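You operate a simulated robot arm through the tools that you are given. There is no shell and no other tool. Be economical: measure what you need, move in short steps, check, and stop when the job is done.

You are at the controls of a simulated robot arm. One attempt, no reset.

## Task
Start the line, stop it with the pull cord, then reset it.
Fine: after the reset switch the main switch off; the mode switch, the speed dial and the gate stay; the carrier stays held.
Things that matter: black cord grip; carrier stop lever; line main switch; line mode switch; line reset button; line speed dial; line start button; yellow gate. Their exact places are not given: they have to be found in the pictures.

It is judged by the outcome, as a careful person would: the job done as asked, and still so three seconds after it is handed in. It fails if anything else is knocked over, pushed out of place, dropped, spilled or broken.

## Robot
A 7-joint arm with a fingered hand on a trunk, on a base that drives. Base frame: it is fixed to the floor where the robot stands at the start and does not move with it; the origin is under the middle of the robot, x ahead of it, y to its left, z up. Lengths are in mm, angles in rad, forces in N, time in s.
With the tool pointing down near the work surface it reaches from about 100 to 660 mm from the robot's upright axis, wherever it stands. Its first joint turns from -1.204 to 3.002 rad. Places, roughly: black cord grip [700, 500, 1400]; carrier stop lever [700, -400, 600]; line main switch [600, 100, 1300]; line mode switch [600, 0, 1300]; line reset button [600, -200, 1200]; line speed dial [600, -100, 1300]; line start button [600, 100, 1200]; yellow gate [900, 900, 700]. Payload 3.2 kg.
The TCP is the grasp point between the finger pads, 26 mm short of the fingertips. In the tool frame z runs along the fingers and y along their closing line. The gripper opens to 88 mm. The gripper's body begins 30 mm behind the TCP. The gripper is a hand of 5 fingers: y runs from the thumb to the fingers, the wrist lies at [-16, -108, -172] in the tool frame, and closing takes about 1.5 s.
Orientation is told as [roll, pitch, yaw] about the base's x, y, z axes, in that order, counted from this pose: with the fingers straight down and the wrist toward the robot, the tool's x, y and z point along [0, 1, 0], [1, 0, 0] and [0, 0, -1] of the base frame.

## Interface
- The arm moves only by the tool jog_arm. Its argument "deltas" is a list of rows, each a list of 7 numbers: the shift along the base's x, y, z in mm, then the turn, a rotation vector about the base's x, y, z in rad, then the finger opening in mm, from 0 to 88. In form: [[x, y, z, ax, ay, az, grip], ...]. A call has 1 to 12 rows; each row shifts and turns the commanded pose from where the row before left it. Rows are played at 5 a second. More than 50 mm and 0.15 rad between two rows, or a gripper value outside its range, and nothing of the call is played. A pose out of reach is approached as far as the arm can. The call stops where the force on the tool passes 70 N (or 10 N more than at its start, if that is more) or the arm is blocked; 0.2 s more then pass. Each finger travels about 72 mm/s and halts on what it meets, pressing with about 26 N; the grip force reading is that of the motor and also rises with nothing between the fingers. The clock runs only during rows and for 0.2 s after the last one: add rows that do not move to give the fingers time. The reply holds the time, the measured pose of the TCP, the force on the tool along the base axes, the opening and the grip force, in the units named above and with some noise, with the torque about the TCP (base axes, N m) and any sound that the robot's microphone picked up.
- Cameras (640 x 400 px; columns grow to the right, rows downward): "scene" is now at [138.2, 21, 1484.9]; the picture's right is [0.25, -0.97, 0.00], its down [-0.41, -0.10, -0.91] and it looks along [0.88, 0.22, -0.42] (base axes); focal length 247 px, centre (320, 200). "wrist" rides on the gripper at [67, -97, -117] in the tool frame; the picture's right is [-0.71, 0.33, -0.62], its down [-0.65, -0.65, 0.39] and it looks along [-0.28, 0.68, 0.68] (tool axes); focal length 234 px, centre (320, 200).
- grab_frame(camera): a new picture of that camera. No time passes.
- move_column(by): slides the trunk up (or, below 0, down) by that many mm; the arm and the scene camera ride with it, the base frame stays. It gives what a move gives, with no picture.
- roll_base(legs): drives the robot by 1 to 6 legs, each [ahead, left, turn to the left] in mm, mm and rad, along the robot's own axes; the way and the turn of a leg run together, so that a leg with both is an arc; at most 1500 mm and 3.142 rad a leg. The arm and the cameras ride along, it lands a little off, and it stops where it bumps. It gives what a move gives.
- hand_shape(shape): the hand has 5 fingers and takes this shape, open, in about a second: jaw (thumb against the fingers, like two jaws); tri (thumb and two fingers); tip (a fingertip pinch); poke (one finger out to press); point (the index stretched); flat (the hand flat); cup (the hand cupped); fist (a fist). The gripper value then closes the fingers along that shape, each until it touches; the sizes above hold for jaw. It gives what a move gives, with no picture.
- turn_head(pan, tilt): turns the head with the scene camera to pan (to the left, within 1.501 rad either way) and tilt (down, from -0.506 to 1.204), counted from straight ahead of the robot. It gives what a move gives.
- point_at(camera, pixels): for up to 12 pixels [column, row] of the newest picture of that camera ("zoom" is the newest enlarged one), the place [x, y, z] in the base frame of the surface seen there, good to about 3 mm. No time passes.
- close_up(camera, box): a new picture of the part [left, top, right, bottom] of that camera's present view, enlarged. No time passes.
- close_job(): hands the job in; it is judged then, once.

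Keep the steps short. Do not move on a guess: measure, check each grasp and each placing, and mend mistakes. In all there are 80 turns and 68 pictures (those below and enlarged ones count). Leave the gripper open and the arm clear of the work at the hand-in unless told otherwise, and finish with a single line.

The tools are called after "Call:" as name(argument=value, ...) on one line, values as JSON. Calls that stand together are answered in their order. jog_arm: Moves the arm, as the interface text tells. Its arguments: {"type":"object","properties":{"deltas":{"type":"array","items":{"type":"array","items":{"type":"number"}}}},"required":["deltas"]} The other tools are called the same way: move_column (by) slides the trunk up or down; hand_shape (shape) gives the hand a shape; roll_base (legs) drives the base; turn_head (pan, tilt) turns the head that bears the scene camera; grab_frame (camera) takes a picture; point_at (camera, pixels) gives the place of the surface under pixels of a picture; close_up (camera, box) takes an enlarged picture of a part of a camera's view; close_job () hands the job in.

At the start:

```text
time: 0.0
position: [446.3, 77.0, 1149.8]
orientation: [-0.001, -0.001, 0.001]
ft_force: [0.7, -0.8, 0.1]
torque: [0.03, 0.01, -0.03]
width: 87.9
finger_force: 0.0
shape: jaw
trunk travel left (down, up): [-775.0, 65.0]
robot x, y, heading: [-0.1, 4.3, -0.003]
head pan, tilt: [0.25, 0.436]
```

scene: 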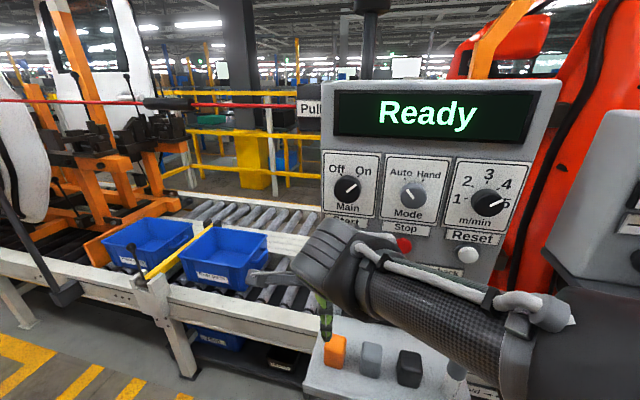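
wrist: 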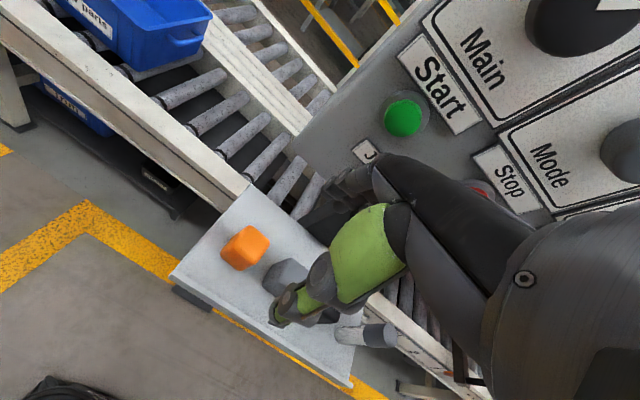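

The panel reads "Ready" and the hand hides part of it. I enlarge the panel and the cord area.

Call:
close_up(camera="scene", box=[310, 80, 570, 290])

Call:
close_up(camera="scene", box=[0, 60, 330, 290])

Call:
point_at(camera="scene", pixels=[[347, 188], [410, 196], [487, 203], [404, 243], [467, 255], [165, 103], [120, 102], [240, 106], [340, 160], [530, 170], [140, 275], [335, 350]])

Call:
point_at(camera="wrist", pixels=[[404, 117], [430, 90], [365, 150], [480, 190]])

```text
1.90 times, centred on (440, 185) of scene
```

zoom: 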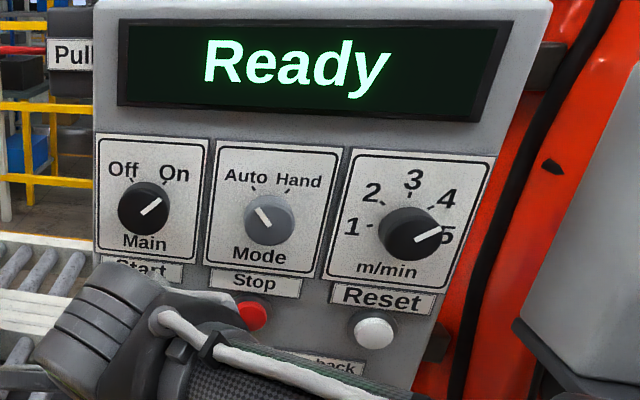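

```text
1.74 times, centred on (165, 175) of scene
```

zoom: 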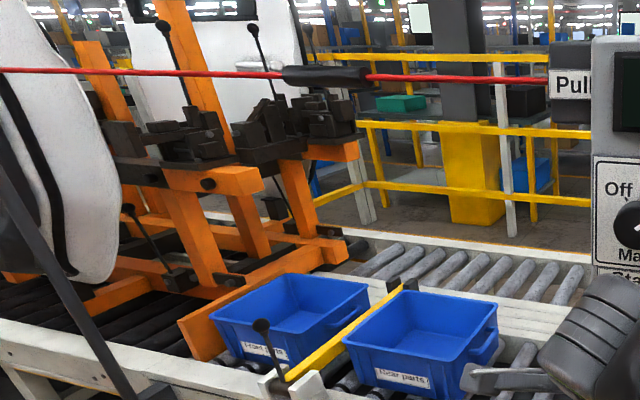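

```text
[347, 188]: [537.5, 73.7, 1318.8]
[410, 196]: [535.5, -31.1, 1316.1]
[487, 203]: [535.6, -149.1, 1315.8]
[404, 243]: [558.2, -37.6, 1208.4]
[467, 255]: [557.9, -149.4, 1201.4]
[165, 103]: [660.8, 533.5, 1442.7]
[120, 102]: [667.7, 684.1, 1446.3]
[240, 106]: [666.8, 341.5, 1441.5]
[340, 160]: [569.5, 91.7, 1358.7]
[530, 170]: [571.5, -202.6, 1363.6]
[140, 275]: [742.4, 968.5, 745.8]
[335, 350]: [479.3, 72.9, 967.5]
```

```text
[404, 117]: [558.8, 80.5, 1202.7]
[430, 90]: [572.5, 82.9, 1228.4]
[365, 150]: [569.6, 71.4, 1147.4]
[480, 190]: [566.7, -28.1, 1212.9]
```

Readings: the panel face is at about x=571 and the main switch is at On. Start is at about (559, 80, 1203), Reset at (558, -149, 1201), and the cord grip at (661, 533, 1443). Next I back the hand away from the panel and set it to poke.

Call:
jog_arm(deltas=[[-30, 0, 20, 0, 0, 0, 88], [-30, 0, 20, 0, 0, 0, 88], [-20, 0, 20, 0, 0, 0, 88]])

Call:
hand_shape(shape="poke")

Call:
jog_arm(deltas=[[0, 0, 0, 0, -0.14, 0, 88], [0, 0, 0, 0, -0.14, 0, 88], [0, 0, 0, 0, -0.14, 0, 88], [0, 0, 0, 0, -0.14, 0, 88], [0, 0, 0, 0, -0.14, 0, 88], [0, 0, 0, 0, -0.14, 0, 88]])

Call:
grab_frame(camera="scene")

Call:
grab_frame(camera="wrist")

```text
time: 0.8
position: [365.1, 76.5, 1208.8]
orientation: [0.0, 0.0, -0.001]
ft_force: [-0.1, 1.2, -0.2]
torque: [0.01, 0.0, 0.0]
width: 87.7
finger_force: 0.1
shape: jaw
trunk travel left (down, up): [-775.0, 65.0]
robot x, y, heading: [-1.0, 3.3, -0.0]
head pan, tilt: [0.25, 0.436]
```

```text
time: 1.7
position: [366.1, 75.9, 1208.6]
orientation: [-0.001, 0.0, 0.001]
ft_force: [-0.4, -0.4, 0.0]
torque: [-0.03, -0.02, -0.01]
width: 0.1
finger_force: 0.0
shape: poke
trunk travel left (down, up): [-775.0, 65.0]
robot x, y, heading: [-0.5, 0.2, -0.0]
head pan, tilt: [0.25, 0.436]
```

```text
time: 3.1
position: [365.2, 77.2, 1210.7]
orientation: [0.0, -0.84, 0.001]
ft_force: [0.4, 0.3, 0.0]
torque: [-0.02, 0.02, 0.0]
width: 0.3
finger_force: 0.0
shape: poke
trunk travel left (down, up): [-775.0, 65.0]
robot x, y, heading: [1.3, 1.5, -0.001]
head pan, tilt: [0.25, 0.436]
```

```text
63 pictures are left
```

scene: 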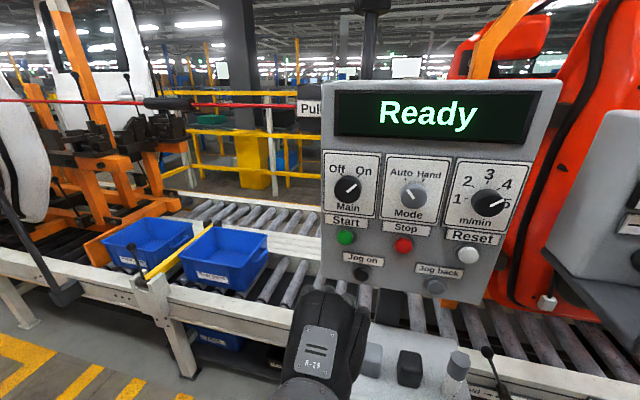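

```text
62 pictures are left
```

wrist: 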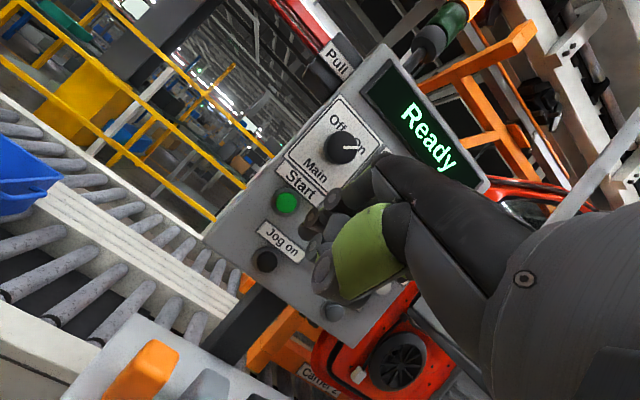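

Now all the buttons show: Start (345,236), Stop (404,245), Reset (468,254), with the jog buttons below them. I measure them and look for the poking fingertip.

Call:
point_at(camera="scene", pixels=[[345, 236], [339, 237], [351, 237], [345, 231], [345, 242], [468, 255], [348, 189], [358, 186], [348, 170], [360, 274], [547, 300], [487, 350]])

Call:
close_up(camera="wrist", box=[240, 130, 440, 310])

Call:
close_up(camera="scene", box=[260, 260, 420, 400])

```text
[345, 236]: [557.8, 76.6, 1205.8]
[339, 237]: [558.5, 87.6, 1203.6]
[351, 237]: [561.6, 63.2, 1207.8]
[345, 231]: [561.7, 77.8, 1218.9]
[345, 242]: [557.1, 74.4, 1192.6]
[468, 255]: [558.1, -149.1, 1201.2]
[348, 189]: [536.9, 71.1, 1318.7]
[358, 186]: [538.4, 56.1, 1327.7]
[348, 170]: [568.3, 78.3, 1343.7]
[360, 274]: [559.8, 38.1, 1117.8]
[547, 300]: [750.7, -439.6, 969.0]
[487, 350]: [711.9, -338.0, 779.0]
```

```text
2.22 times, centred on (340, 220) of wrist
```

zoom: 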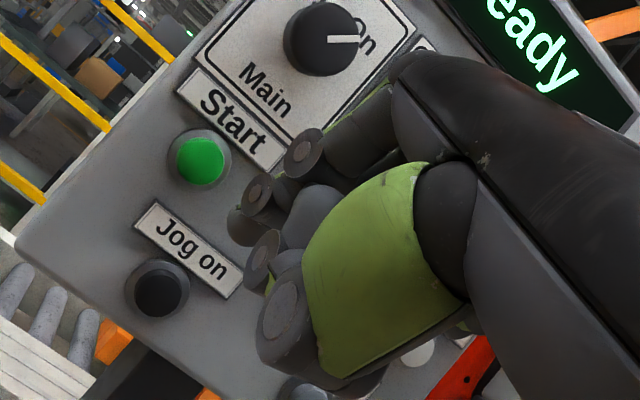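

```text
2.86 times, centred on (340, 330) of scene
```

zoom: 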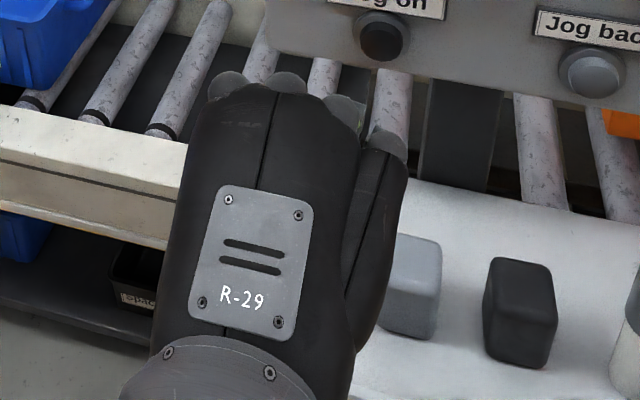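

I measure where the finger parts are in the wrist picture.

Call:
close_up(camera="wrist", box=[280, 140, 380, 210])

Call:
point_at(camera="wrist", pixels=[[334, 200], [352, 190], [372, 165], [321, 215], [310, 230], [336, 225], [324, 245], [328, 270], [360, 250], [315, 232], [380, 290], [307, 232]])

```text
5.71 times, centred on (330, 175) of wrist
```

zoom: 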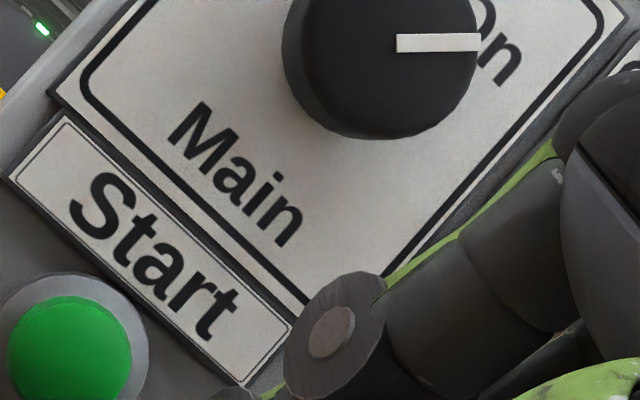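

```text
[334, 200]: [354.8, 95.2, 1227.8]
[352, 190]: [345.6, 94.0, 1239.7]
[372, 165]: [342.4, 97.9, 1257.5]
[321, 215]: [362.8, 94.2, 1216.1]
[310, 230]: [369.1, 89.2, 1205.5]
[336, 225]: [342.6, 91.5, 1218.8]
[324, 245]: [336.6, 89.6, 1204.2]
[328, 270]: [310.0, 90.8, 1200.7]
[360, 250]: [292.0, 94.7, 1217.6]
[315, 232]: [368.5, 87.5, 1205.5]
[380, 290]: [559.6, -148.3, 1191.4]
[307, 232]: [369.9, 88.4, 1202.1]
```

The fingertip looks to be near the TCP. I turn the hand further toward horizontal so the head can see the finger from above.

Call:
jog_arm(deltas=[[0, 0, 0, 0, -0.14, 0, 0], [0, 0, 0, 0, -0.14, 0, 0], [0, 0, 0, 0, -0.14, 0, 0], [0, 0, 0, 0, -0.14, 0, 0], [0, 0, 0, 0, 0, 0, 0]])

Call:
grab_frame(camera="wrist")

Call:
close_up(camera="scene", box=[260, 220, 420, 400])

```text
time: 4.3
position: [365.3, 75.8, 1209.2]
orientation: [0.006, -1.401, -0.002]
ft_force: [-0.2, 0.6, -0.5]
torque: [0.01, 0.0, 0.02]
width: 0.0
finger_force: 25.5
shape: jaw
trunk travel left (down, up): [-775.0, 65.0]
robot x, y, heading: [-3.8, 1.0, 0.002]
head pan, tilt: [0.25, 0.436]
```

```text
58 pictures are left
```

wrist: 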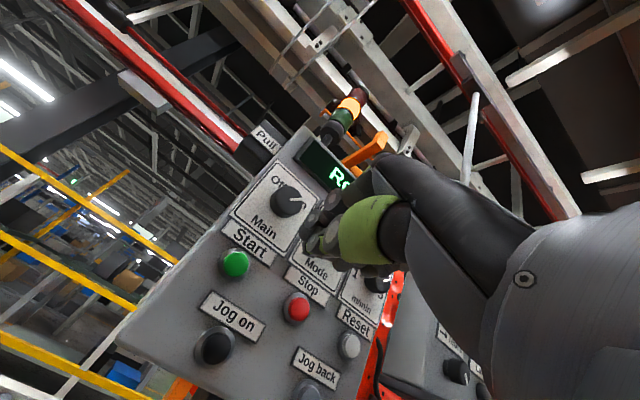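

```text
2.22 times, centred on (340, 310) of scene
```

zoom: 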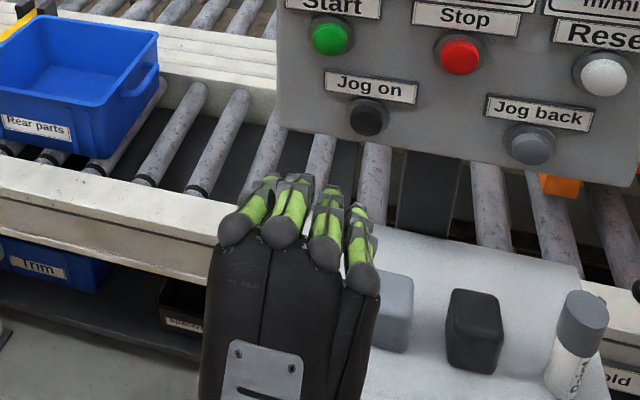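

The gripper value 0 changed the shape back to jaw, so I set poke again and will keep the value at 88.

Call:
hand_shape(shape="poke")

Call:
close_up(camera="scene", box=[260, 220, 420, 400])

Call:
grab_frame(camera="wrist")

```text
time: 5.2
position: [366.0, 76.3, 1209.7]
orientation: [-0.001, -1.401, 0.002]
ft_force: [-0.1, -0.4, -0.2]
torque: [-0.01, 0.0, -0.04]
width: 0.1
finger_force: 0.1
shape: poke
trunk travel left (down, up): [-775.0, 65.0]
robot x, y, heading: [-1.0, 1.5, 0.002]
head pan, tilt: [0.25, 0.436]
```

```text
2.22 times, centred on (340, 310) of scene
```

zoom: 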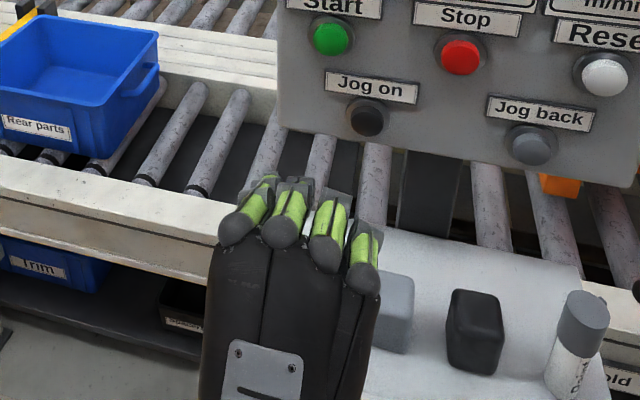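

```text
55 pictures are left
```

wrist: 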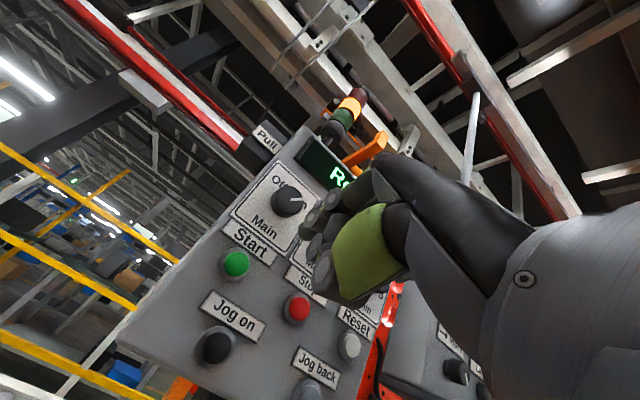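

In poke the fingers all still look bent together. I try "point" (index stretched) and compare.

Call:
hand_shape(shape="point")

Call:
close_up(camera="scene", box=[260, 220, 420, 400])

Call:
grab_frame(camera="wrist")

```text
time: 6.1
position: [365.1, 76.7, 1209.2]
orientation: [-0.002, -1.4, 0.003]
ft_force: [-0.3, -0.5, -0.1]
torque: [0.01, -0.08, -0.03]
width: 0.1
finger_force: 0.1
shape: point
trunk travel left (down, up): [-775.0, 65.0]
robot x, y, heading: [0.5, 1.2, 0.002]
head pan, tilt: [0.25, 0.436]
```

```text
2.22 times, centred on (340, 310) of scene
```

zoom: 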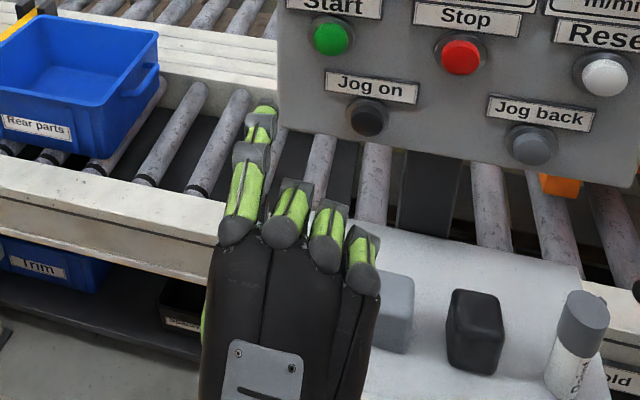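

```text
53 pictures are left
```

wrist: 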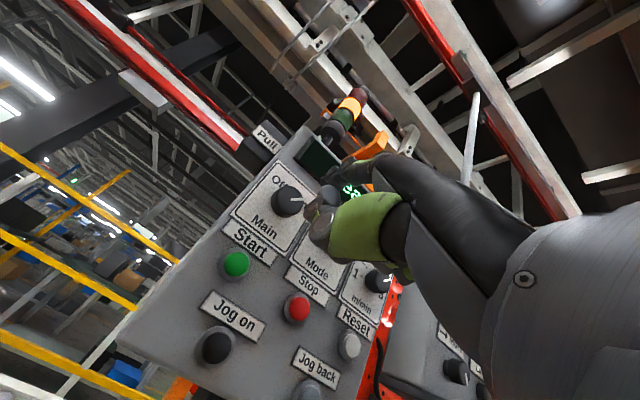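

Point stretches the index well; its tip shows at zoom (265,110). I measure along it.

Call:
point_at(camera="scene", pixels=[[326.3, 268.5], [325.3, 275], [322, 290], [319, 323], [327, 267], [325, 271]])

Call:
point_at(camera="wrist", pixels=[[327, 195], [338, 180], [345, 160], [365, 150]])

```text
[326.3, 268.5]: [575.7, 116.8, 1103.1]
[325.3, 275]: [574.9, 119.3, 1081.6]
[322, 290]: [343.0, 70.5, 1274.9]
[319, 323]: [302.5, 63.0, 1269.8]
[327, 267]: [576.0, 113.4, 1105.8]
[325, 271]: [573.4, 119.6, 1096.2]
```

```text
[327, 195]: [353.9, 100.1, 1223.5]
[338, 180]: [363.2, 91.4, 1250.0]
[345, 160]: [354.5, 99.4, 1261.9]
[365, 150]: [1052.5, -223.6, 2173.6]
```

Call:
point_at(camera="zoom", pixels=[[264, 109], [262, 118], [256, 132], [246, 165], [236, 230], [285, 190], [200, 325], [265, 114]])

```text
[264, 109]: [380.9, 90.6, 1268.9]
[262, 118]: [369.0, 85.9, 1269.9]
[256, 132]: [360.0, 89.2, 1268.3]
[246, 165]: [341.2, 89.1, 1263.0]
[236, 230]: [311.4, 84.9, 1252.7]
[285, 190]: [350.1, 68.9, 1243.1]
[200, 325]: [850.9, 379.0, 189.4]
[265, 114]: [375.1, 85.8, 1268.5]
```

The index tip is near (382, 86, 1262), i.e. TCP + (17, 10, 52). I line it up with Start (558, 76, 1204), stop about 20 mm short, and check.

Call:
jog_arm(deltas=[[20, -5, -30, 0, 0, 0, 88], [40, -5, -28, 0, 0, 0, 88], [40, 0, 0, 0, 0, 0, 88], [30, 0, 0, 0, 0, 0, 88], [20, 0, 0, 0, 0, 0, 88], [0, 0, 0, 0, 0, 0, 88]])

Call:
close_up(camera="scene", box=[290, 200, 410, 290])

Call:
grab_frame(camera="wrist")

```text
time: 7.7
position: [524.2, 50.9, 1176.8]
orientation: [0.456, -1.404, -0.484]
ft_force: [-0.1, -0.4, -0.2]
torque: [-0.03, -0.04, 0.0]
width: 0.5
finger_force: 0.1
shape: point
trunk travel left (down, up): [-775.0, 65.0]
robot x, y, heading: [0.8, 1.3, -0.002]
head pan, tilt: [0.25, 0.436]
stopped in row 6: the arm was blocked; the commanded pose is now the measured one
```

```text
4.44 times, centred on (350, 245) of scene
```

zoom: 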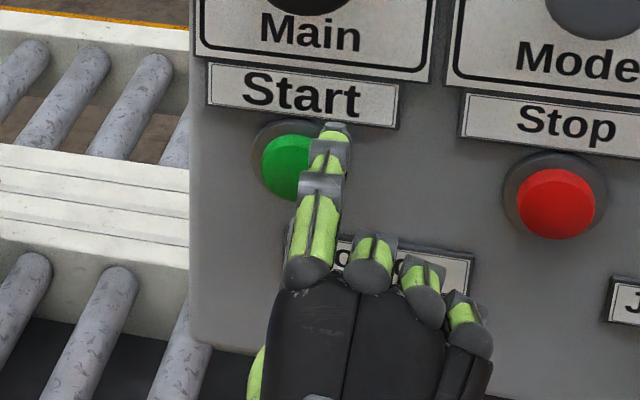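

```text
51 pictures are left
```

wrist: 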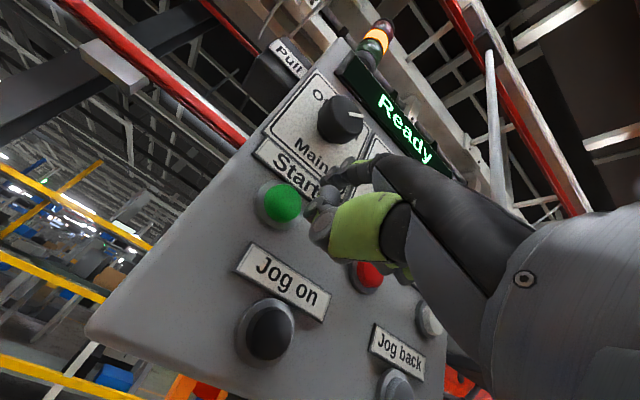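

The arm was blocked at no force, which suggests a joint limit with the elbow folded. I back the base 130 mm to give the arm room.

Call:
roll_base(legs=[[-130, 0, 0]])

Call:
jog_arm(deltas=[[0, 5, 0, 0.07, 0, 0, 88], [20, 5, -10, 0, 0, 0, 88], [20, 5, -10, 0, 0, 0, 88], [0, 0, 0, 0, 0, 0, 88]])

```text
time: 9.0
position: [396.9, 52.6, 1175.4]
orientation: [0.453, -1.402, -0.478]
ft_force: [-0.7, 0.3, 0.0]
torque: [-0.02, -0.01, -0.02]
width: 0.0
finger_force: 0.1
shape: point
trunk travel left (down, up): [-775.0, 65.0]
robot x, y, heading: [-127.8, -0.1, -0.005]
head pan, tilt: [0.25, 0.436]
```

```text
time: 10.2
position: [446.3, 35.8, 1175.6]
orientation: [0.989, -1.301, -1.06]
ft_force: [0.3, -0.5, -0.7]
torque: [0.03, 0.01, -0.01]
width: 0.0
finger_force: 0.1
shape: point
trunk travel left (down, up): [-775.0, 65.0]
robot x, y, heading: [-130.4, -1.2, 0.0]
head pan, tilt: [0.25, 0.436]
stopped in row 4: the arm was blocked; the commanded pose is now the measured one
```

Still limited: the wrist runs out of bend when the forearm slopes down. I pull the hand back and up and lower the trunk so the forearm lies more level.

Call:
jog_arm(deltas=[[-40, 10, 20, 0, 0, 0, 88], [-40, 10, 20, 0, 0, 0, 88], [-20, 10, 40, 0, 0, 0, 88], [0, 10, 40, 0, 0, 0, 88]])

Call:
move_column(by=-150)

Call:
jog_arm(deltas=[[0, 0, 30, 0.07, 0, 0, 88], [0, 0, 20, 0, 0, 0, 88], [0, 0, 0, 0, 0, 0, 88]])

Call:
grab_frame(camera="scene")

```text
time: 11.2
position: [345.4, 80.7, 1296.0]
orientation: [0.975, -1.307, -1.04]
ft_force: [0.8, -0.6, 0.3]
torque: [0.02, -0.01, 0.02]
width: 0.1
finger_force: 0.1
shape: point
trunk travel left (down, up): [-775.0, 65.0]
robot x, y, heading: [-131.8, 4.1, -0.002]
head pan, tilt: [0.25, 0.436]
```

```text
time: 12.9
position: [345.8, 80.5, 1145.5]
orientation: [0.978, -1.306, -1.046]
ft_force: [-0.2, -1.4, 0.0]
torque: [0.0, 0.01, -0.01]
width: 0.3
finger_force: 0.1
shape: point
trunk travel left (down, up): [-625.0, 215.0]
robot x, y, heading: [-129.0, -0.0, 0.003]
head pan, tilt: [0.25, 0.436]
```

```text
time: 13.7
position: [345.9, 80.3, 1194.9]
orientation: [1.089, -1.243, -1.148]
ft_force: [0.0, -0.1, 0.7]
torque: [0.01, 0.02, 0.02]
width: 0.5
finger_force: 0.1
shape: point
trunk travel left (down, up): [-625.0, 215.0]
robot x, y, heading: [-126.3, 0.4, 0.002]
head pan, tilt: [0.25, 0.436]
```

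```text
50 pictures are left
```

scene: 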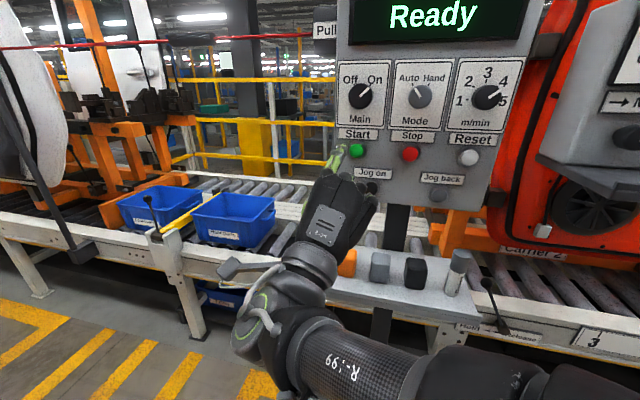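

The hand has rolled about 0.3 rad the wrong way, so I turn it back about -x and then line up with Start.

Call:
jog_arm(deltas=[[0, 0, 0, -0.14, 0, 0, 88], [0, 0, 0, -0.14, 0, 0, 88], [20, -8, -20, 0, 0, 0, 88], [40, -6, -23, 0, 0, 0, 88], [40, 0, 0, 0, 0, 0, 88], [40, 0, 0, 0, 0, 0, 88], [0, 0, 0, 0, 0, 0, 88]])

Call:
grab_frame(camera="scene")

Call:
grab_frame(camera="wrist")

```text
time: 15.3
position: [485.7, 63.5, 1154.0]
orientation: [0.075, -1.438, -0.151]
ft_force: [-0.4, -0.8, 0.2]
torque: [0.0, 0.05, 0.01]
width: 0.1
finger_force: 0.0
shape: point
trunk travel left (down, up): [-625.0, 215.0]
robot x, y, heading: [-127.6, -1.8, 0.002]
head pan, tilt: [0.25, 0.436]
```

```text
49 pictures are left
```

scene: 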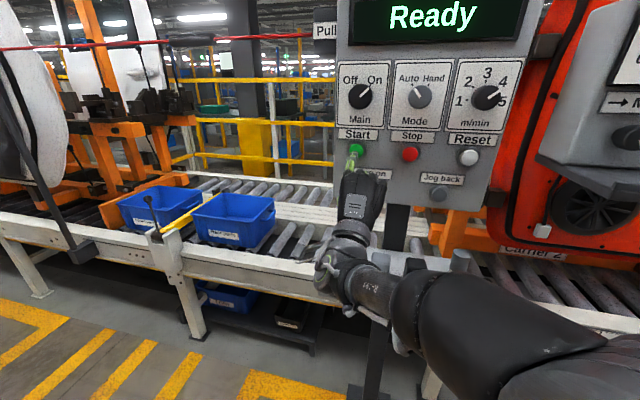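

```text
48 pictures are left
```

wrist: 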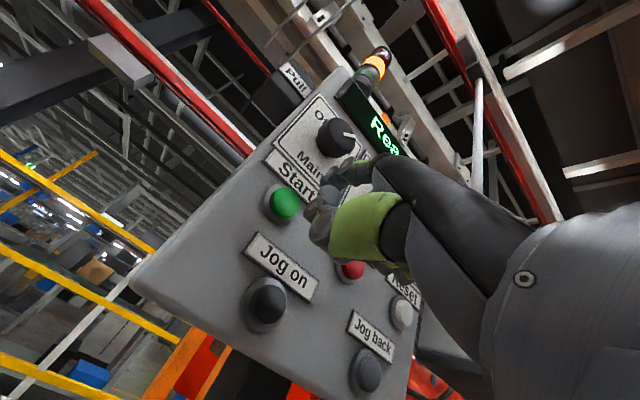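

The pose holds now. I measure the fingertip, the bottle and the forearm for clearance.

Call:
close_up(camera="scene", box=[300, 120, 480, 300])

Call:
point_at(camera="scene", pixels=[[354, 147], [353, 152], [351, 164], [358, 150], [459, 258], [400, 262], [420, 290], [370, 275], [345, 255]])

```text
2.22 times, centred on (390, 210) of scene
```

zoom: 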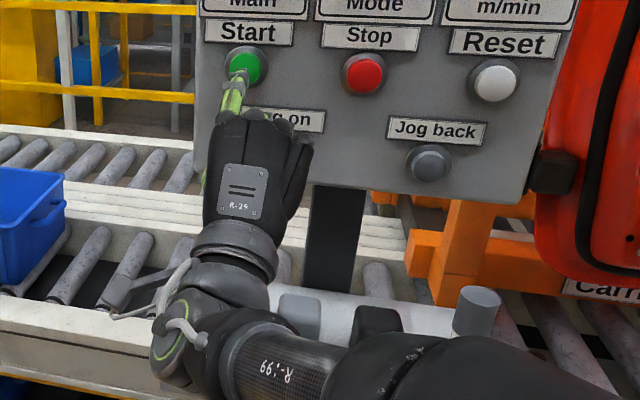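

```text
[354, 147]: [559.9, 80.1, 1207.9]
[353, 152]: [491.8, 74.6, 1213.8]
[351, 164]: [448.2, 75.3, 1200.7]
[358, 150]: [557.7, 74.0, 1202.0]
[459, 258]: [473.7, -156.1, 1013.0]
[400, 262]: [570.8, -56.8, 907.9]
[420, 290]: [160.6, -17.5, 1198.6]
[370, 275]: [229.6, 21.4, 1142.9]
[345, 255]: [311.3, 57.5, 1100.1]
```

The tip is at about (500, 75, 1206), lined up with Start. I advance to contact and press in small steps.

Call:
jog_arm(deltas=[[40, 0, 0, 0, 0, 0, 88], [12, 0, 0, 0, 0, 0, 88], [4, 0, 0, 0, 0, 0, 88], [4, 0, 0, 0, 0, 0, 88], [0, 0, 0, 0, 0, 0, 88]])

Call:
close_up(camera="scene", box=[310, 0, 530, 200])

```text
time: 16.5
position: [543.2, 65.4, 1154.9]
orientation: [0.08, -1.442, -0.16]
ft_force: [-10.9, -0.3, -2.2]
torque: [0.0, -0.58, 0.11]
width: 0.0
finger_force: 0.1
shape: point
trunk travel left (down, up): [-625.0, 215.0]
robot x, y, heading: [-127.7, -0.5, -0.005]
head pan, tilt: [0.25, 0.436]
heard: click
```

```text
2.00 times, centred on (420, 100) of scene
```

zoom: 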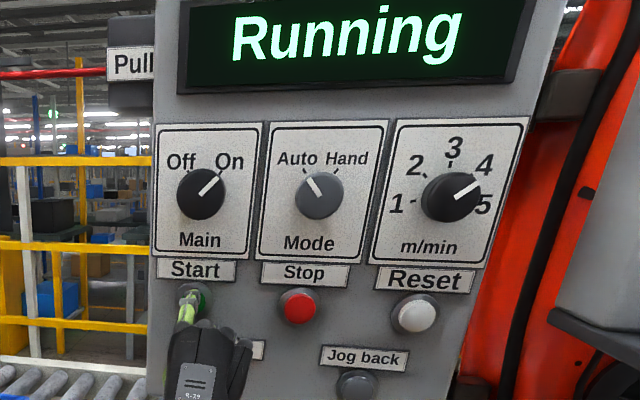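

The click was heard and the display says "Running". I retract straight back, then look toward the cord from a clear position.

Call:
jog_arm(deltas=[[-20, 0, 0, 0, 0, 0, 88], [-50, 0, 0, 0, 0, 0, 88], [-50, 0, 0, 0, 0, 0, 88], [-50, 0, 20, 0, 0, 0, 88], [0, 0, 40, 0, 0, 0, 88]])

Call:
move_column(by=150)

Call:
roll_base(legs=[[0, 460, 0]])

Call:
hand_shape(shape="jaw")

Call:
grab_frame(camera="scene")

```text
refused: row 4 steps farther than a row can; nothing moved
```

```text
time: 17.8
position: [543.4, 73.2, 1245.3]
orientation: [-0.061, -1.386, -0.006]
ft_force: [-16.5, -0.5, -21.6]
torque: [-0.25, -0.79, 0.16]
width: 83.5
finger_force: 0.1
shape: point
trunk travel left (down, up): [-741.0, 99.0]
robot x, y, heading: [-131.8, -0.5, -0.004]
head pan, tilt: [0.25, 0.436]
stopped: the force on the tool passed its limit (the readings are from after the stop); the commanded pose is now the measured one
```

```text
time: 20.5
position: [546.6, 524.6, 1249.0]
orientation: [-0.032, -1.398, -0.043]
ft_force: [-0.4, -0.7, 0.2]
torque: [-0.01, 0.0, -0.02]
width: 83.6
finger_force: 0.0
shape: point
trunk travel left (down, up): [-741.0, 99.0]
robot x, y, heading: [-126.7, 456.9, 0.001]
head pan, tilt: [0.25, 0.436]
```

```text
time: 21.4
position: [546.1, 525.2, 1249.9]
orientation: [-0.03, -1.397, -0.043]
ft_force: [0.4, 0.2, 0.5]
torque: [0.04, 0.0, -0.01]
width: 87.7
finger_force: 0.1
shape: jaw
trunk travel left (down, up): [-741.0, 99.0]
robot x, y, heading: [-127.5, 456.8, -0.006]
head pan, tilt: [0.25, 0.436]
```

```text
45 pictures are left
```

scene: 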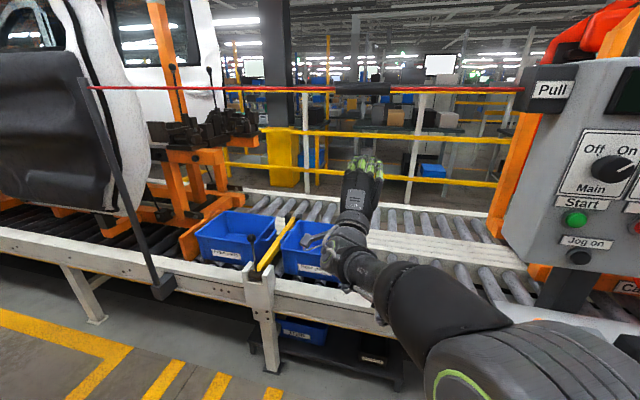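

The retract was refused because row 4 was too long, so the trunk lifted while the finger was still at the panel. That was my mistake for chaining the calls. I check the panel for damage before going on.

Call:
turn_head(pan=-0.5, tilt=0.35)

Call:
grab_frame(camera="scene")

```text
time: 22.5
position: [545.4, 524.5, 1247.7]
orientation: [-0.028, -1.398, -0.043]
ft_force: [-0.4, -0.1, 0.4]
torque: [0.03, 0.05, -0.01]
width: 87.8
finger_force: 0.0
shape: jaw
trunk travel left (down, up): [-741.0, 99.0]
robot x, y, heading: [-129.1, 457.4, 0.001]
head pan, tilt: [-0.499, 0.351]
```

```text
44 pictures are left
```

scene: 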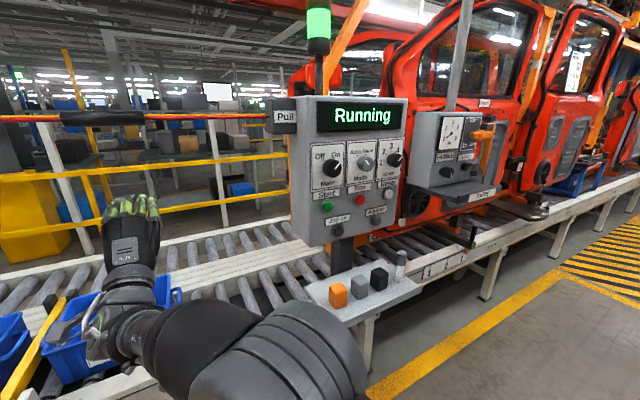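

Call:
close_up(camera="scene", box=[280, 90, 420, 260])

Call:
point_at(camera="scene", pixels=[[330, 130], [400, 145], [335, 208], [388, 195], [102, 118], [60, 120], [145, 118], [102, 112], [102, 125], [30, 119], [180, 116]])

```text
2.35 times, centred on (350, 175) of scene
```

zoom: 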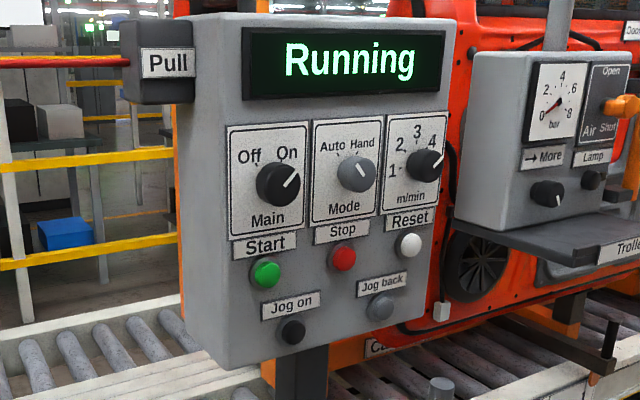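

```text
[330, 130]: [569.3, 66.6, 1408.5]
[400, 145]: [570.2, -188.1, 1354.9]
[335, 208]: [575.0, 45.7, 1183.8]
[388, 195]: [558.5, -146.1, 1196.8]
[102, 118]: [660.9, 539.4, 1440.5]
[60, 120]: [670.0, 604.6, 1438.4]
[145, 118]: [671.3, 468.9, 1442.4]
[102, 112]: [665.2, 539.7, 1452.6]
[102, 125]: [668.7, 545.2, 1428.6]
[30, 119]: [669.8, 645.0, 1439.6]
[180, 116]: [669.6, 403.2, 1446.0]
```

No damage: still Running, Main On, mode Auto, dial unchanged. The cord grip spans y 469–604 with its axis near (673, 540, 1441), about 26 mm thick. I raise the open hand in front of it.

Call:
jog_arm(deltas=[[-30, 5, 30, 0, 0, 0, 88], [-10, 5, 45, 0, 0, 0, 88], [0, 5, 45, 0, 0, 0, 88], [0, 0, 45, 0, 0, 0, 88], [0, 0, 27, 0, 0, 0, 88], [0, 0, 0, 0, 0, 0, 88]])

Call:
turn_head(pan=0.1, tilt=0.1)

Call:
grab_frame(camera="scene")

Call:
grab_frame(camera="wrist")

```text
time: 23.9
position: [506.1, 542.0, 1441.7]
orientation: [-0.031, -1.398, -0.041]
ft_force: [-0.6, 0.0, -0.7]
torque: [0.02, 0.02, 0.01]
width: 88.0
finger_force: 0.0
shape: jaw
trunk travel left (down, up): [-741.0, 99.0]
robot x, y, heading: [-128.1, 452.6, -0.003]
head pan, tilt: [-0.499, 0.351]
```

```text
time: 24.9
position: [504.7, 540.9, 1440.5]
orientation: [-0.03, -1.398, -0.045]
ft_force: [-0.5, -0.3, 0.5]
torque: [-0.01, 0.0, -0.05]
width: 87.9
finger_force: 0.1
shape: jaw
trunk travel left (down, up): [-741.0, 99.0]
robot x, y, heading: [-129.0, 456.4, -0.004]
head pan, tilt: [0.099, 0.099]
```

```text
42 pictures are left
```

scene: 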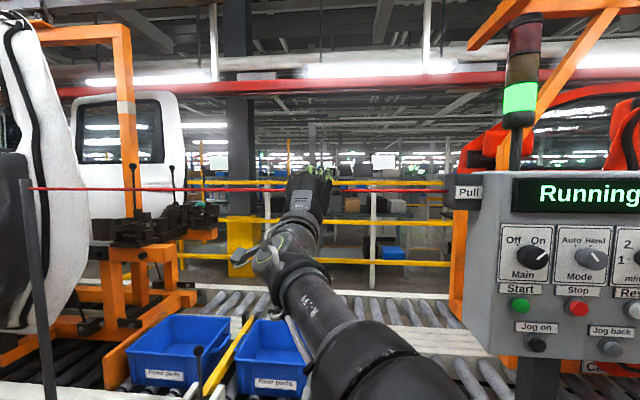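

```text
41 pictures are left
```

wrist: 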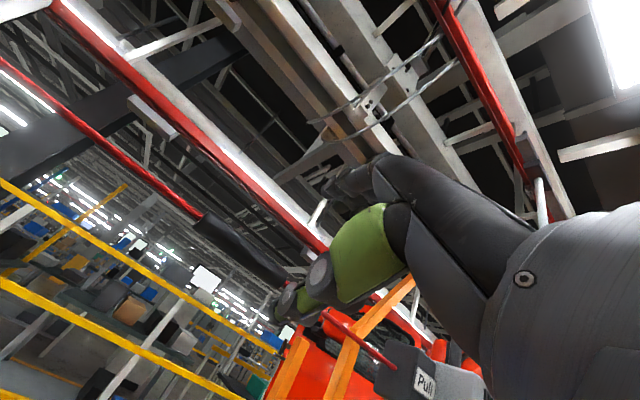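

The cord grip lies between the thumb and the fingers in the wrist view. I drive 100 mm ahead (hand reaches about x 605, still short), then use the arm for the rest.

Call:
roll_base(legs=[[90, 0, 0]])

Call:
grab_frame(camera="wrist")

Call:
close_up(camera="scene", box=[220, 130, 420, 260])

```text
time: 26.1
position: [596.8, 541.0, 1440.7]
orientation: [-0.029, -1.398, -0.042]
ft_force: [0.0, 0.9, -0.4]
torque: [0.03, 0.01, 0.01]
width: 87.9
finger_force: 0.1
shape: jaw
trunk travel left (down, up): [-741.0, 99.0]
robot x, y, heading: [-36.3, 456.3, -0.002]
head pan, tilt: [0.099, 0.099]
```

```text
40 pictures are left
```

wrist: 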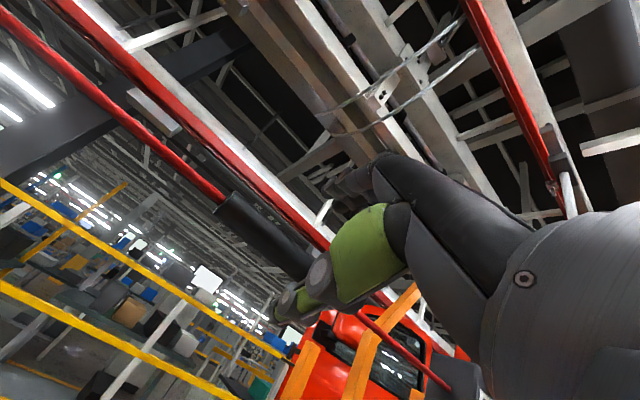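

```text
3.08 times, centred on (320, 195) of scene
```

zoom: 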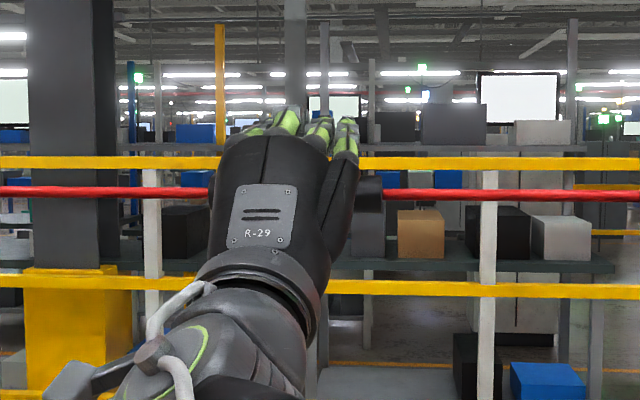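

The cord is between the fingers (above) and the thumb (below). I advance 68 mm.

Call:
jog_arm(deltas=[[30, 0, 0, 0, 0, 0, 88], [20, 0, 0, 0, 0, 0, 88], [10, 0, 0, 0, 0, 0, 88], [8, 0, 0, 0, 0, 0, 88], [0, 0, 0, 0, 0, 0, 88]])

Call:
grab_frame(camera="wrist")

Call:
close_up(camera="scene", box=[220, 130, 420, 260])

```text
time: 27.2
position: [661.6, 522.6, 1443.0]
orientation: [0.04, -1.395, -0.129]
ft_force: [0.1, 0.2, 0.1]
torque: [-0.04, -0.01, 0.0]
width: 87.9
finger_force: 0.0
shape: jaw
out of reach, approached as far as the arm can: row 4
trunk travel left (down, up): [-741.0, 99.0]
robot x, y, heading: [-35.1, 455.1, 0.0]
head pan, tilt: [0.099, 0.099]
```

```text
38 pictures are left
```

wrist: 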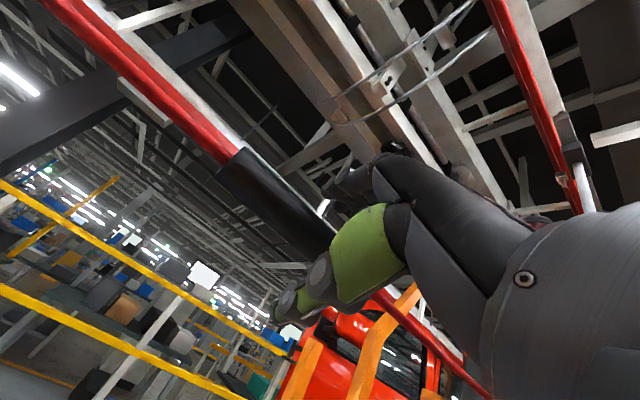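

```text
3.08 times, centred on (320, 195) of scene
```

zoom: 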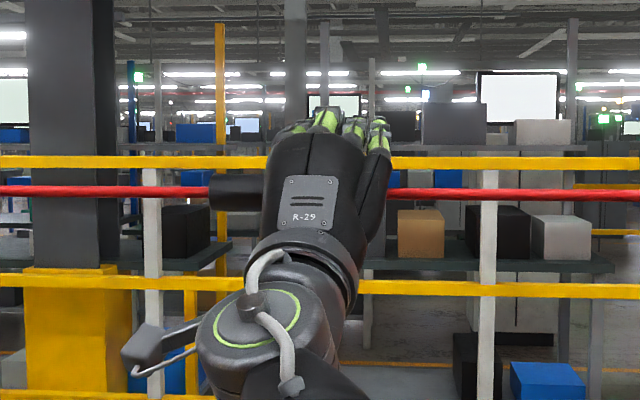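

The arm is at its reach end, with the cord about 12 mm beyond the TCP. I roll 12 mm ahead, then close.

Call:
roll_base(legs=[[12, 0, 0]])

Call:
jog_arm(deltas=[[0, 0, 0, 0, 0, 0, 60], [0, 0, 0, 0, 0, 0, 40], [0, 0, 0, 0, 0, 0, 22], [0, 0, 0, 0, 0, 0, 15], [0, 0, 0, 0, 0, 0, 15], [0, 0, 0, 0, 0, 0, 15]])

Call:
grab_frame(camera="wrist")

Call:
grab_frame(camera="scene")

```text
time: 28.0
position: [670.8, 523.2, 1443.5]
orientation: [0.036, -1.397, -0.129]
ft_force: [0.0, 0.3, 0.5]
torque: [0.0, -0.02, 0.0]
width: 87.9
finger_force: 0.0
shape: jaw
trunk travel left (down, up): [-741.0, 99.0]
robot x, y, heading: [-24.9, 455.2, 0.001]
head pan, tilt: [0.099, 0.099]
```

```text
time: 29.4
position: [674.5, 520.0, 1442.2]
orientation: [0.05, -1.394, -0.142]
ft_force: [3.2, -0.1, -0.2]
torque: [-0.15, -0.1, 0.0]
width: 18.4
finger_force: 26.1
shape: jaw
trunk travel left (down, up): [-741.0, 99.0]
robot x, y, heading: [-23.8, 453.8, -0.001]
head pan, tilt: [0.099, 0.099]
```

```text
36 pictures are left
```

wrist: 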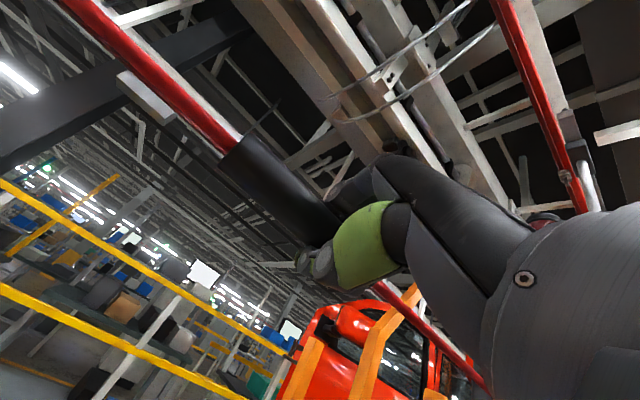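

```text
35 pictures are left
```

scene: 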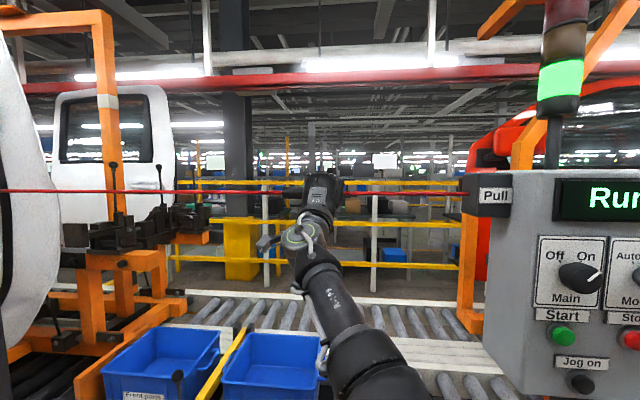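

Gripped (finger force 26 N, opening 18 mm). I pull toward the robot in short steps.

Call:
jog_arm(deltas=[[-10, 0, 0, 0, 0, 0, 15], [-10, 0, 0, 0, 0, 0, 15], [-10, 0, 0, 0, 0, 0, 15], [0, 0, 0, 0, 0, 0, 15]])

Call:
grab_frame(camera="scene")

```text
time: 30.1
position: [693.8, 498.0, 1379.8]
orientation: [0.091, -1.284, -0.212]
ft_force: [4.8, 31.1, 28.7]
torque: [-0.25, 0.43, -0.41]
width: 17.9
finger_force: 26.2
shape: jaw
trunk travel left (down, up): [-741.0, 99.0]
robot x, y, heading: [-24.0, 455.4, 0.007]
head pan, tilt: [0.099, 0.099]
stopped in row 3: the force on the tool passed its limit (the readings are from after the stop); the commanded pose is now the measured one
```

```text
34 pictures are left
```

scene: 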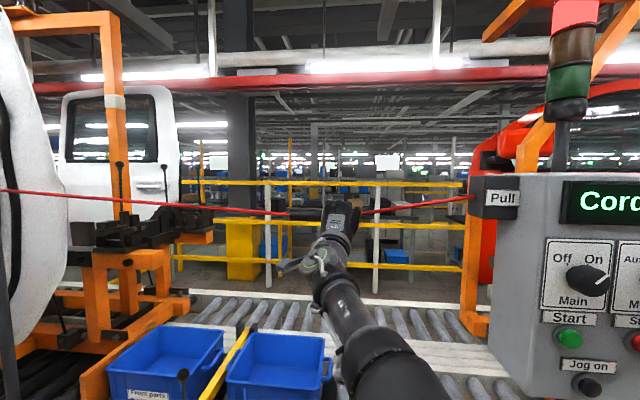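

The cord was pulled: the display begins "Cord" and the stack light is red. The arm also sagged 60 mm, so I ease the grip back to its rest place before letting go.

Call:
jog_arm(deltas=[[-4, 4, 12, 0, 0, 0, 15], [-4, 4, 12, 0, 0, 0, 15], [-4, 4, 12, 0, 0, 0, 15], [-4, 4, 12, 0, 0, 0, 15], [-4, 4, 12, 0, 0, 0, 15], [0, 0, 0, 0, 0, 0, 15]])

Call:
grab_frame(camera="scene")

```text
time: 31.5
position: [693.9, 486.6, 1421.9]
orientation: [0.119, -1.253, -0.261]
ft_force: [27.2, -25.2, 2.1]
torque: [0.38, 0.29, 0.1]
width: 17.0
finger_force: 25.4
shape: jaw
trunk travel left (down, up): [-741.0, 99.0]
robot x, y, heading: [-27.8, 456.6, -0.001]
head pan, tilt: [0.099, 0.099]
```

```text
33 pictures are left
```

scene: 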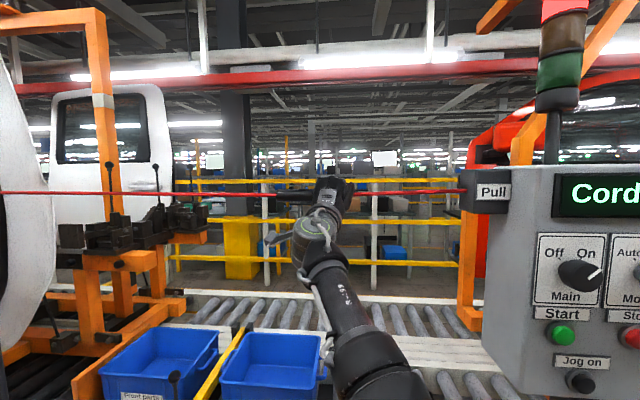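

The cord is nearly straight again, so I open the hand.

Call:
jog_arm(deltas=[[0, 0, 0, 0, 0, 0, 30], [0, 0, 0, 0, 0, 0, 50], [0, 0, 0, 0, 0, 0, 70], [0, 0, 0, 0, 0, 0, 88], [0, 0, 0, 0, 0, 0, 88], [0, 0, 0, 0, 0, 0, 88]])

Call:
close_up(camera="scene", box=[220, 130, 420, 260])

Call:
grab_frame(camera="wrist")

```text
time: 32.9
position: [676.8, 503.9, 1432.4]
orientation: [0.106, -1.269, -0.236]
ft_force: [-0.6, 0.0, 0.3]
torque: [0.0, 0.04, -0.01]
width: 87.8
finger_force: 0.0
shape: jaw
trunk travel left (down, up): [-741.0, 99.0]
robot x, y, heading: [-28.2, 457.2, -0.003]
head pan, tilt: [0.099, 0.099]
```

```text
3.08 times, centred on (320, 195) of scene
```

zoom: 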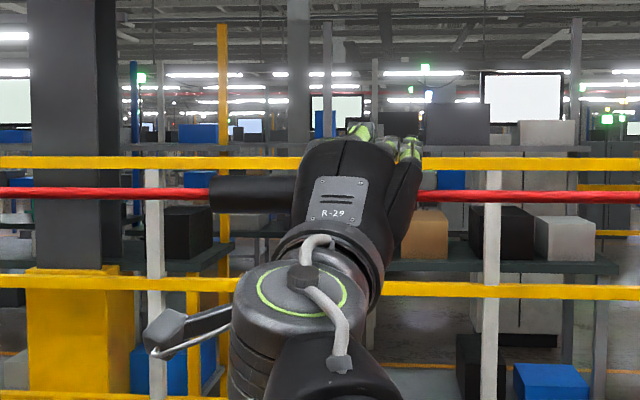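

```text
31 pictures are left
```

wrist: 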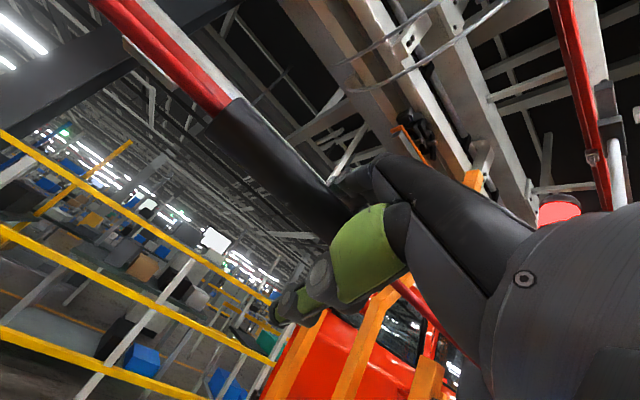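

The hand is open and force-free around the grip. I back the base out straight, slowly first.

Call:
roll_base(legs=[[-50, 0, 0]])

Call:
close_up(camera="scene", box=[220, 130, 420, 260])

```text
time: 33.8
position: [630.5, 503.7, 1430.9]
orientation: [0.106, -1.268, -0.233]
ft_force: [-0.6, -0.4, 0.0]
torque: [0.0, -0.01, 0.01]
width: 88.1
finger_force: 0.1
shape: jaw
trunk travel left (down, up): [-741.0, 99.0]
robot x, y, heading: [-74.1, 455.7, 0.002]
head pan, tilt: [0.099, 0.099]
```

```text
3.08 times, centred on (320, 195) of scene
```

zoom: 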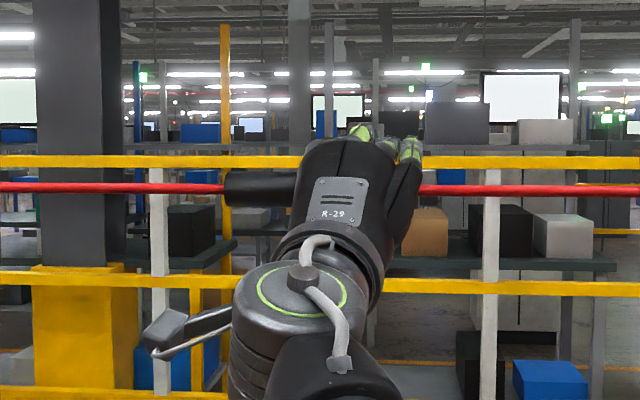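

Free, with no force. I back off more, then retract and lower the arm, checking before I drive sideways past the panel.

Call:
roll_base(legs=[[-56, 0, 0]])

Call:
jog_arm(deltas=[[-40, 0, 0, 0, 0, 0, 88], [-40, 0, -20, 0, 0, 0, 88], [-30, 5, -35, 0, 0, 0, 88], [-30, 5, -35, 0, 0, 0, 88], [-20, 5, -40, 0, 0, 0, 88], [0, 0, -45, 0, 0, 0, 88], [0, 0, 0, 0, 0, 0, 88]])

```text
time: 34.8
position: [574.8, 502.7, 1430.7]
orientation: [0.108, -1.267, -0.24]
ft_force: [0.0, -0.2, 0.0]
torque: [0.01, -0.01, -0.01]
width: 87.6
finger_force: 0.1
shape: jaw
trunk travel left (down, up): [-741.0, 99.0]
robot x, y, heading: [-130.0, 453.9, 0.008]
head pan, tilt: [0.099, 0.099]
```

```text
time: 35.2
position: [617.0, 473.8, 1241.4]
orientation: [0.071, -0.967, -0.235]
ft_force: [-0.6, -0.2, -1.2]
torque: [0.0, 0.01, -0.04]
width: 88.0
finger_force: 0.0
shape: jaw
trunk travel left (down, up): [-741.0, 99.0]
robot x, y, heading: [-131.2, 458.6, 0.001]
head pan, tilt: [0.099, 0.099]
stopped in row 2: the arm was blocked; the commanded pose is now the measured one
```

The arm swung down more than asked (z 1241) and reports blocked. I look before anything else.

Call:
turn_head(pan=0.0, tilt=0.5)

Call:
grab_frame(camera="scene")

```text
time: 36.1
position: [610.2, 473.5, 1247.2]
orientation: [0.076, -0.973, -0.238]
ft_force: [-0.1, -0.1, -0.3]
torque: [0.02, 0.01, -0.01]
width: 87.9
finger_force: 0.1
shape: jaw
trunk travel left (down, up): [-741.0, 99.0]
robot x, y, heading: [-133.9, 452.9, -0.002]
head pan, tilt: [0.0, 0.499]
```

```text
29 pictures are left
```

scene: 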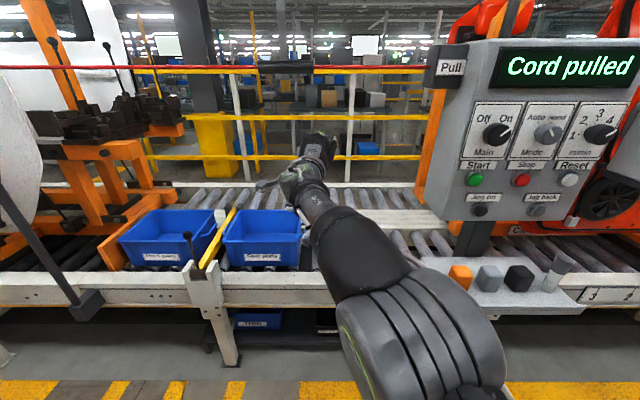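

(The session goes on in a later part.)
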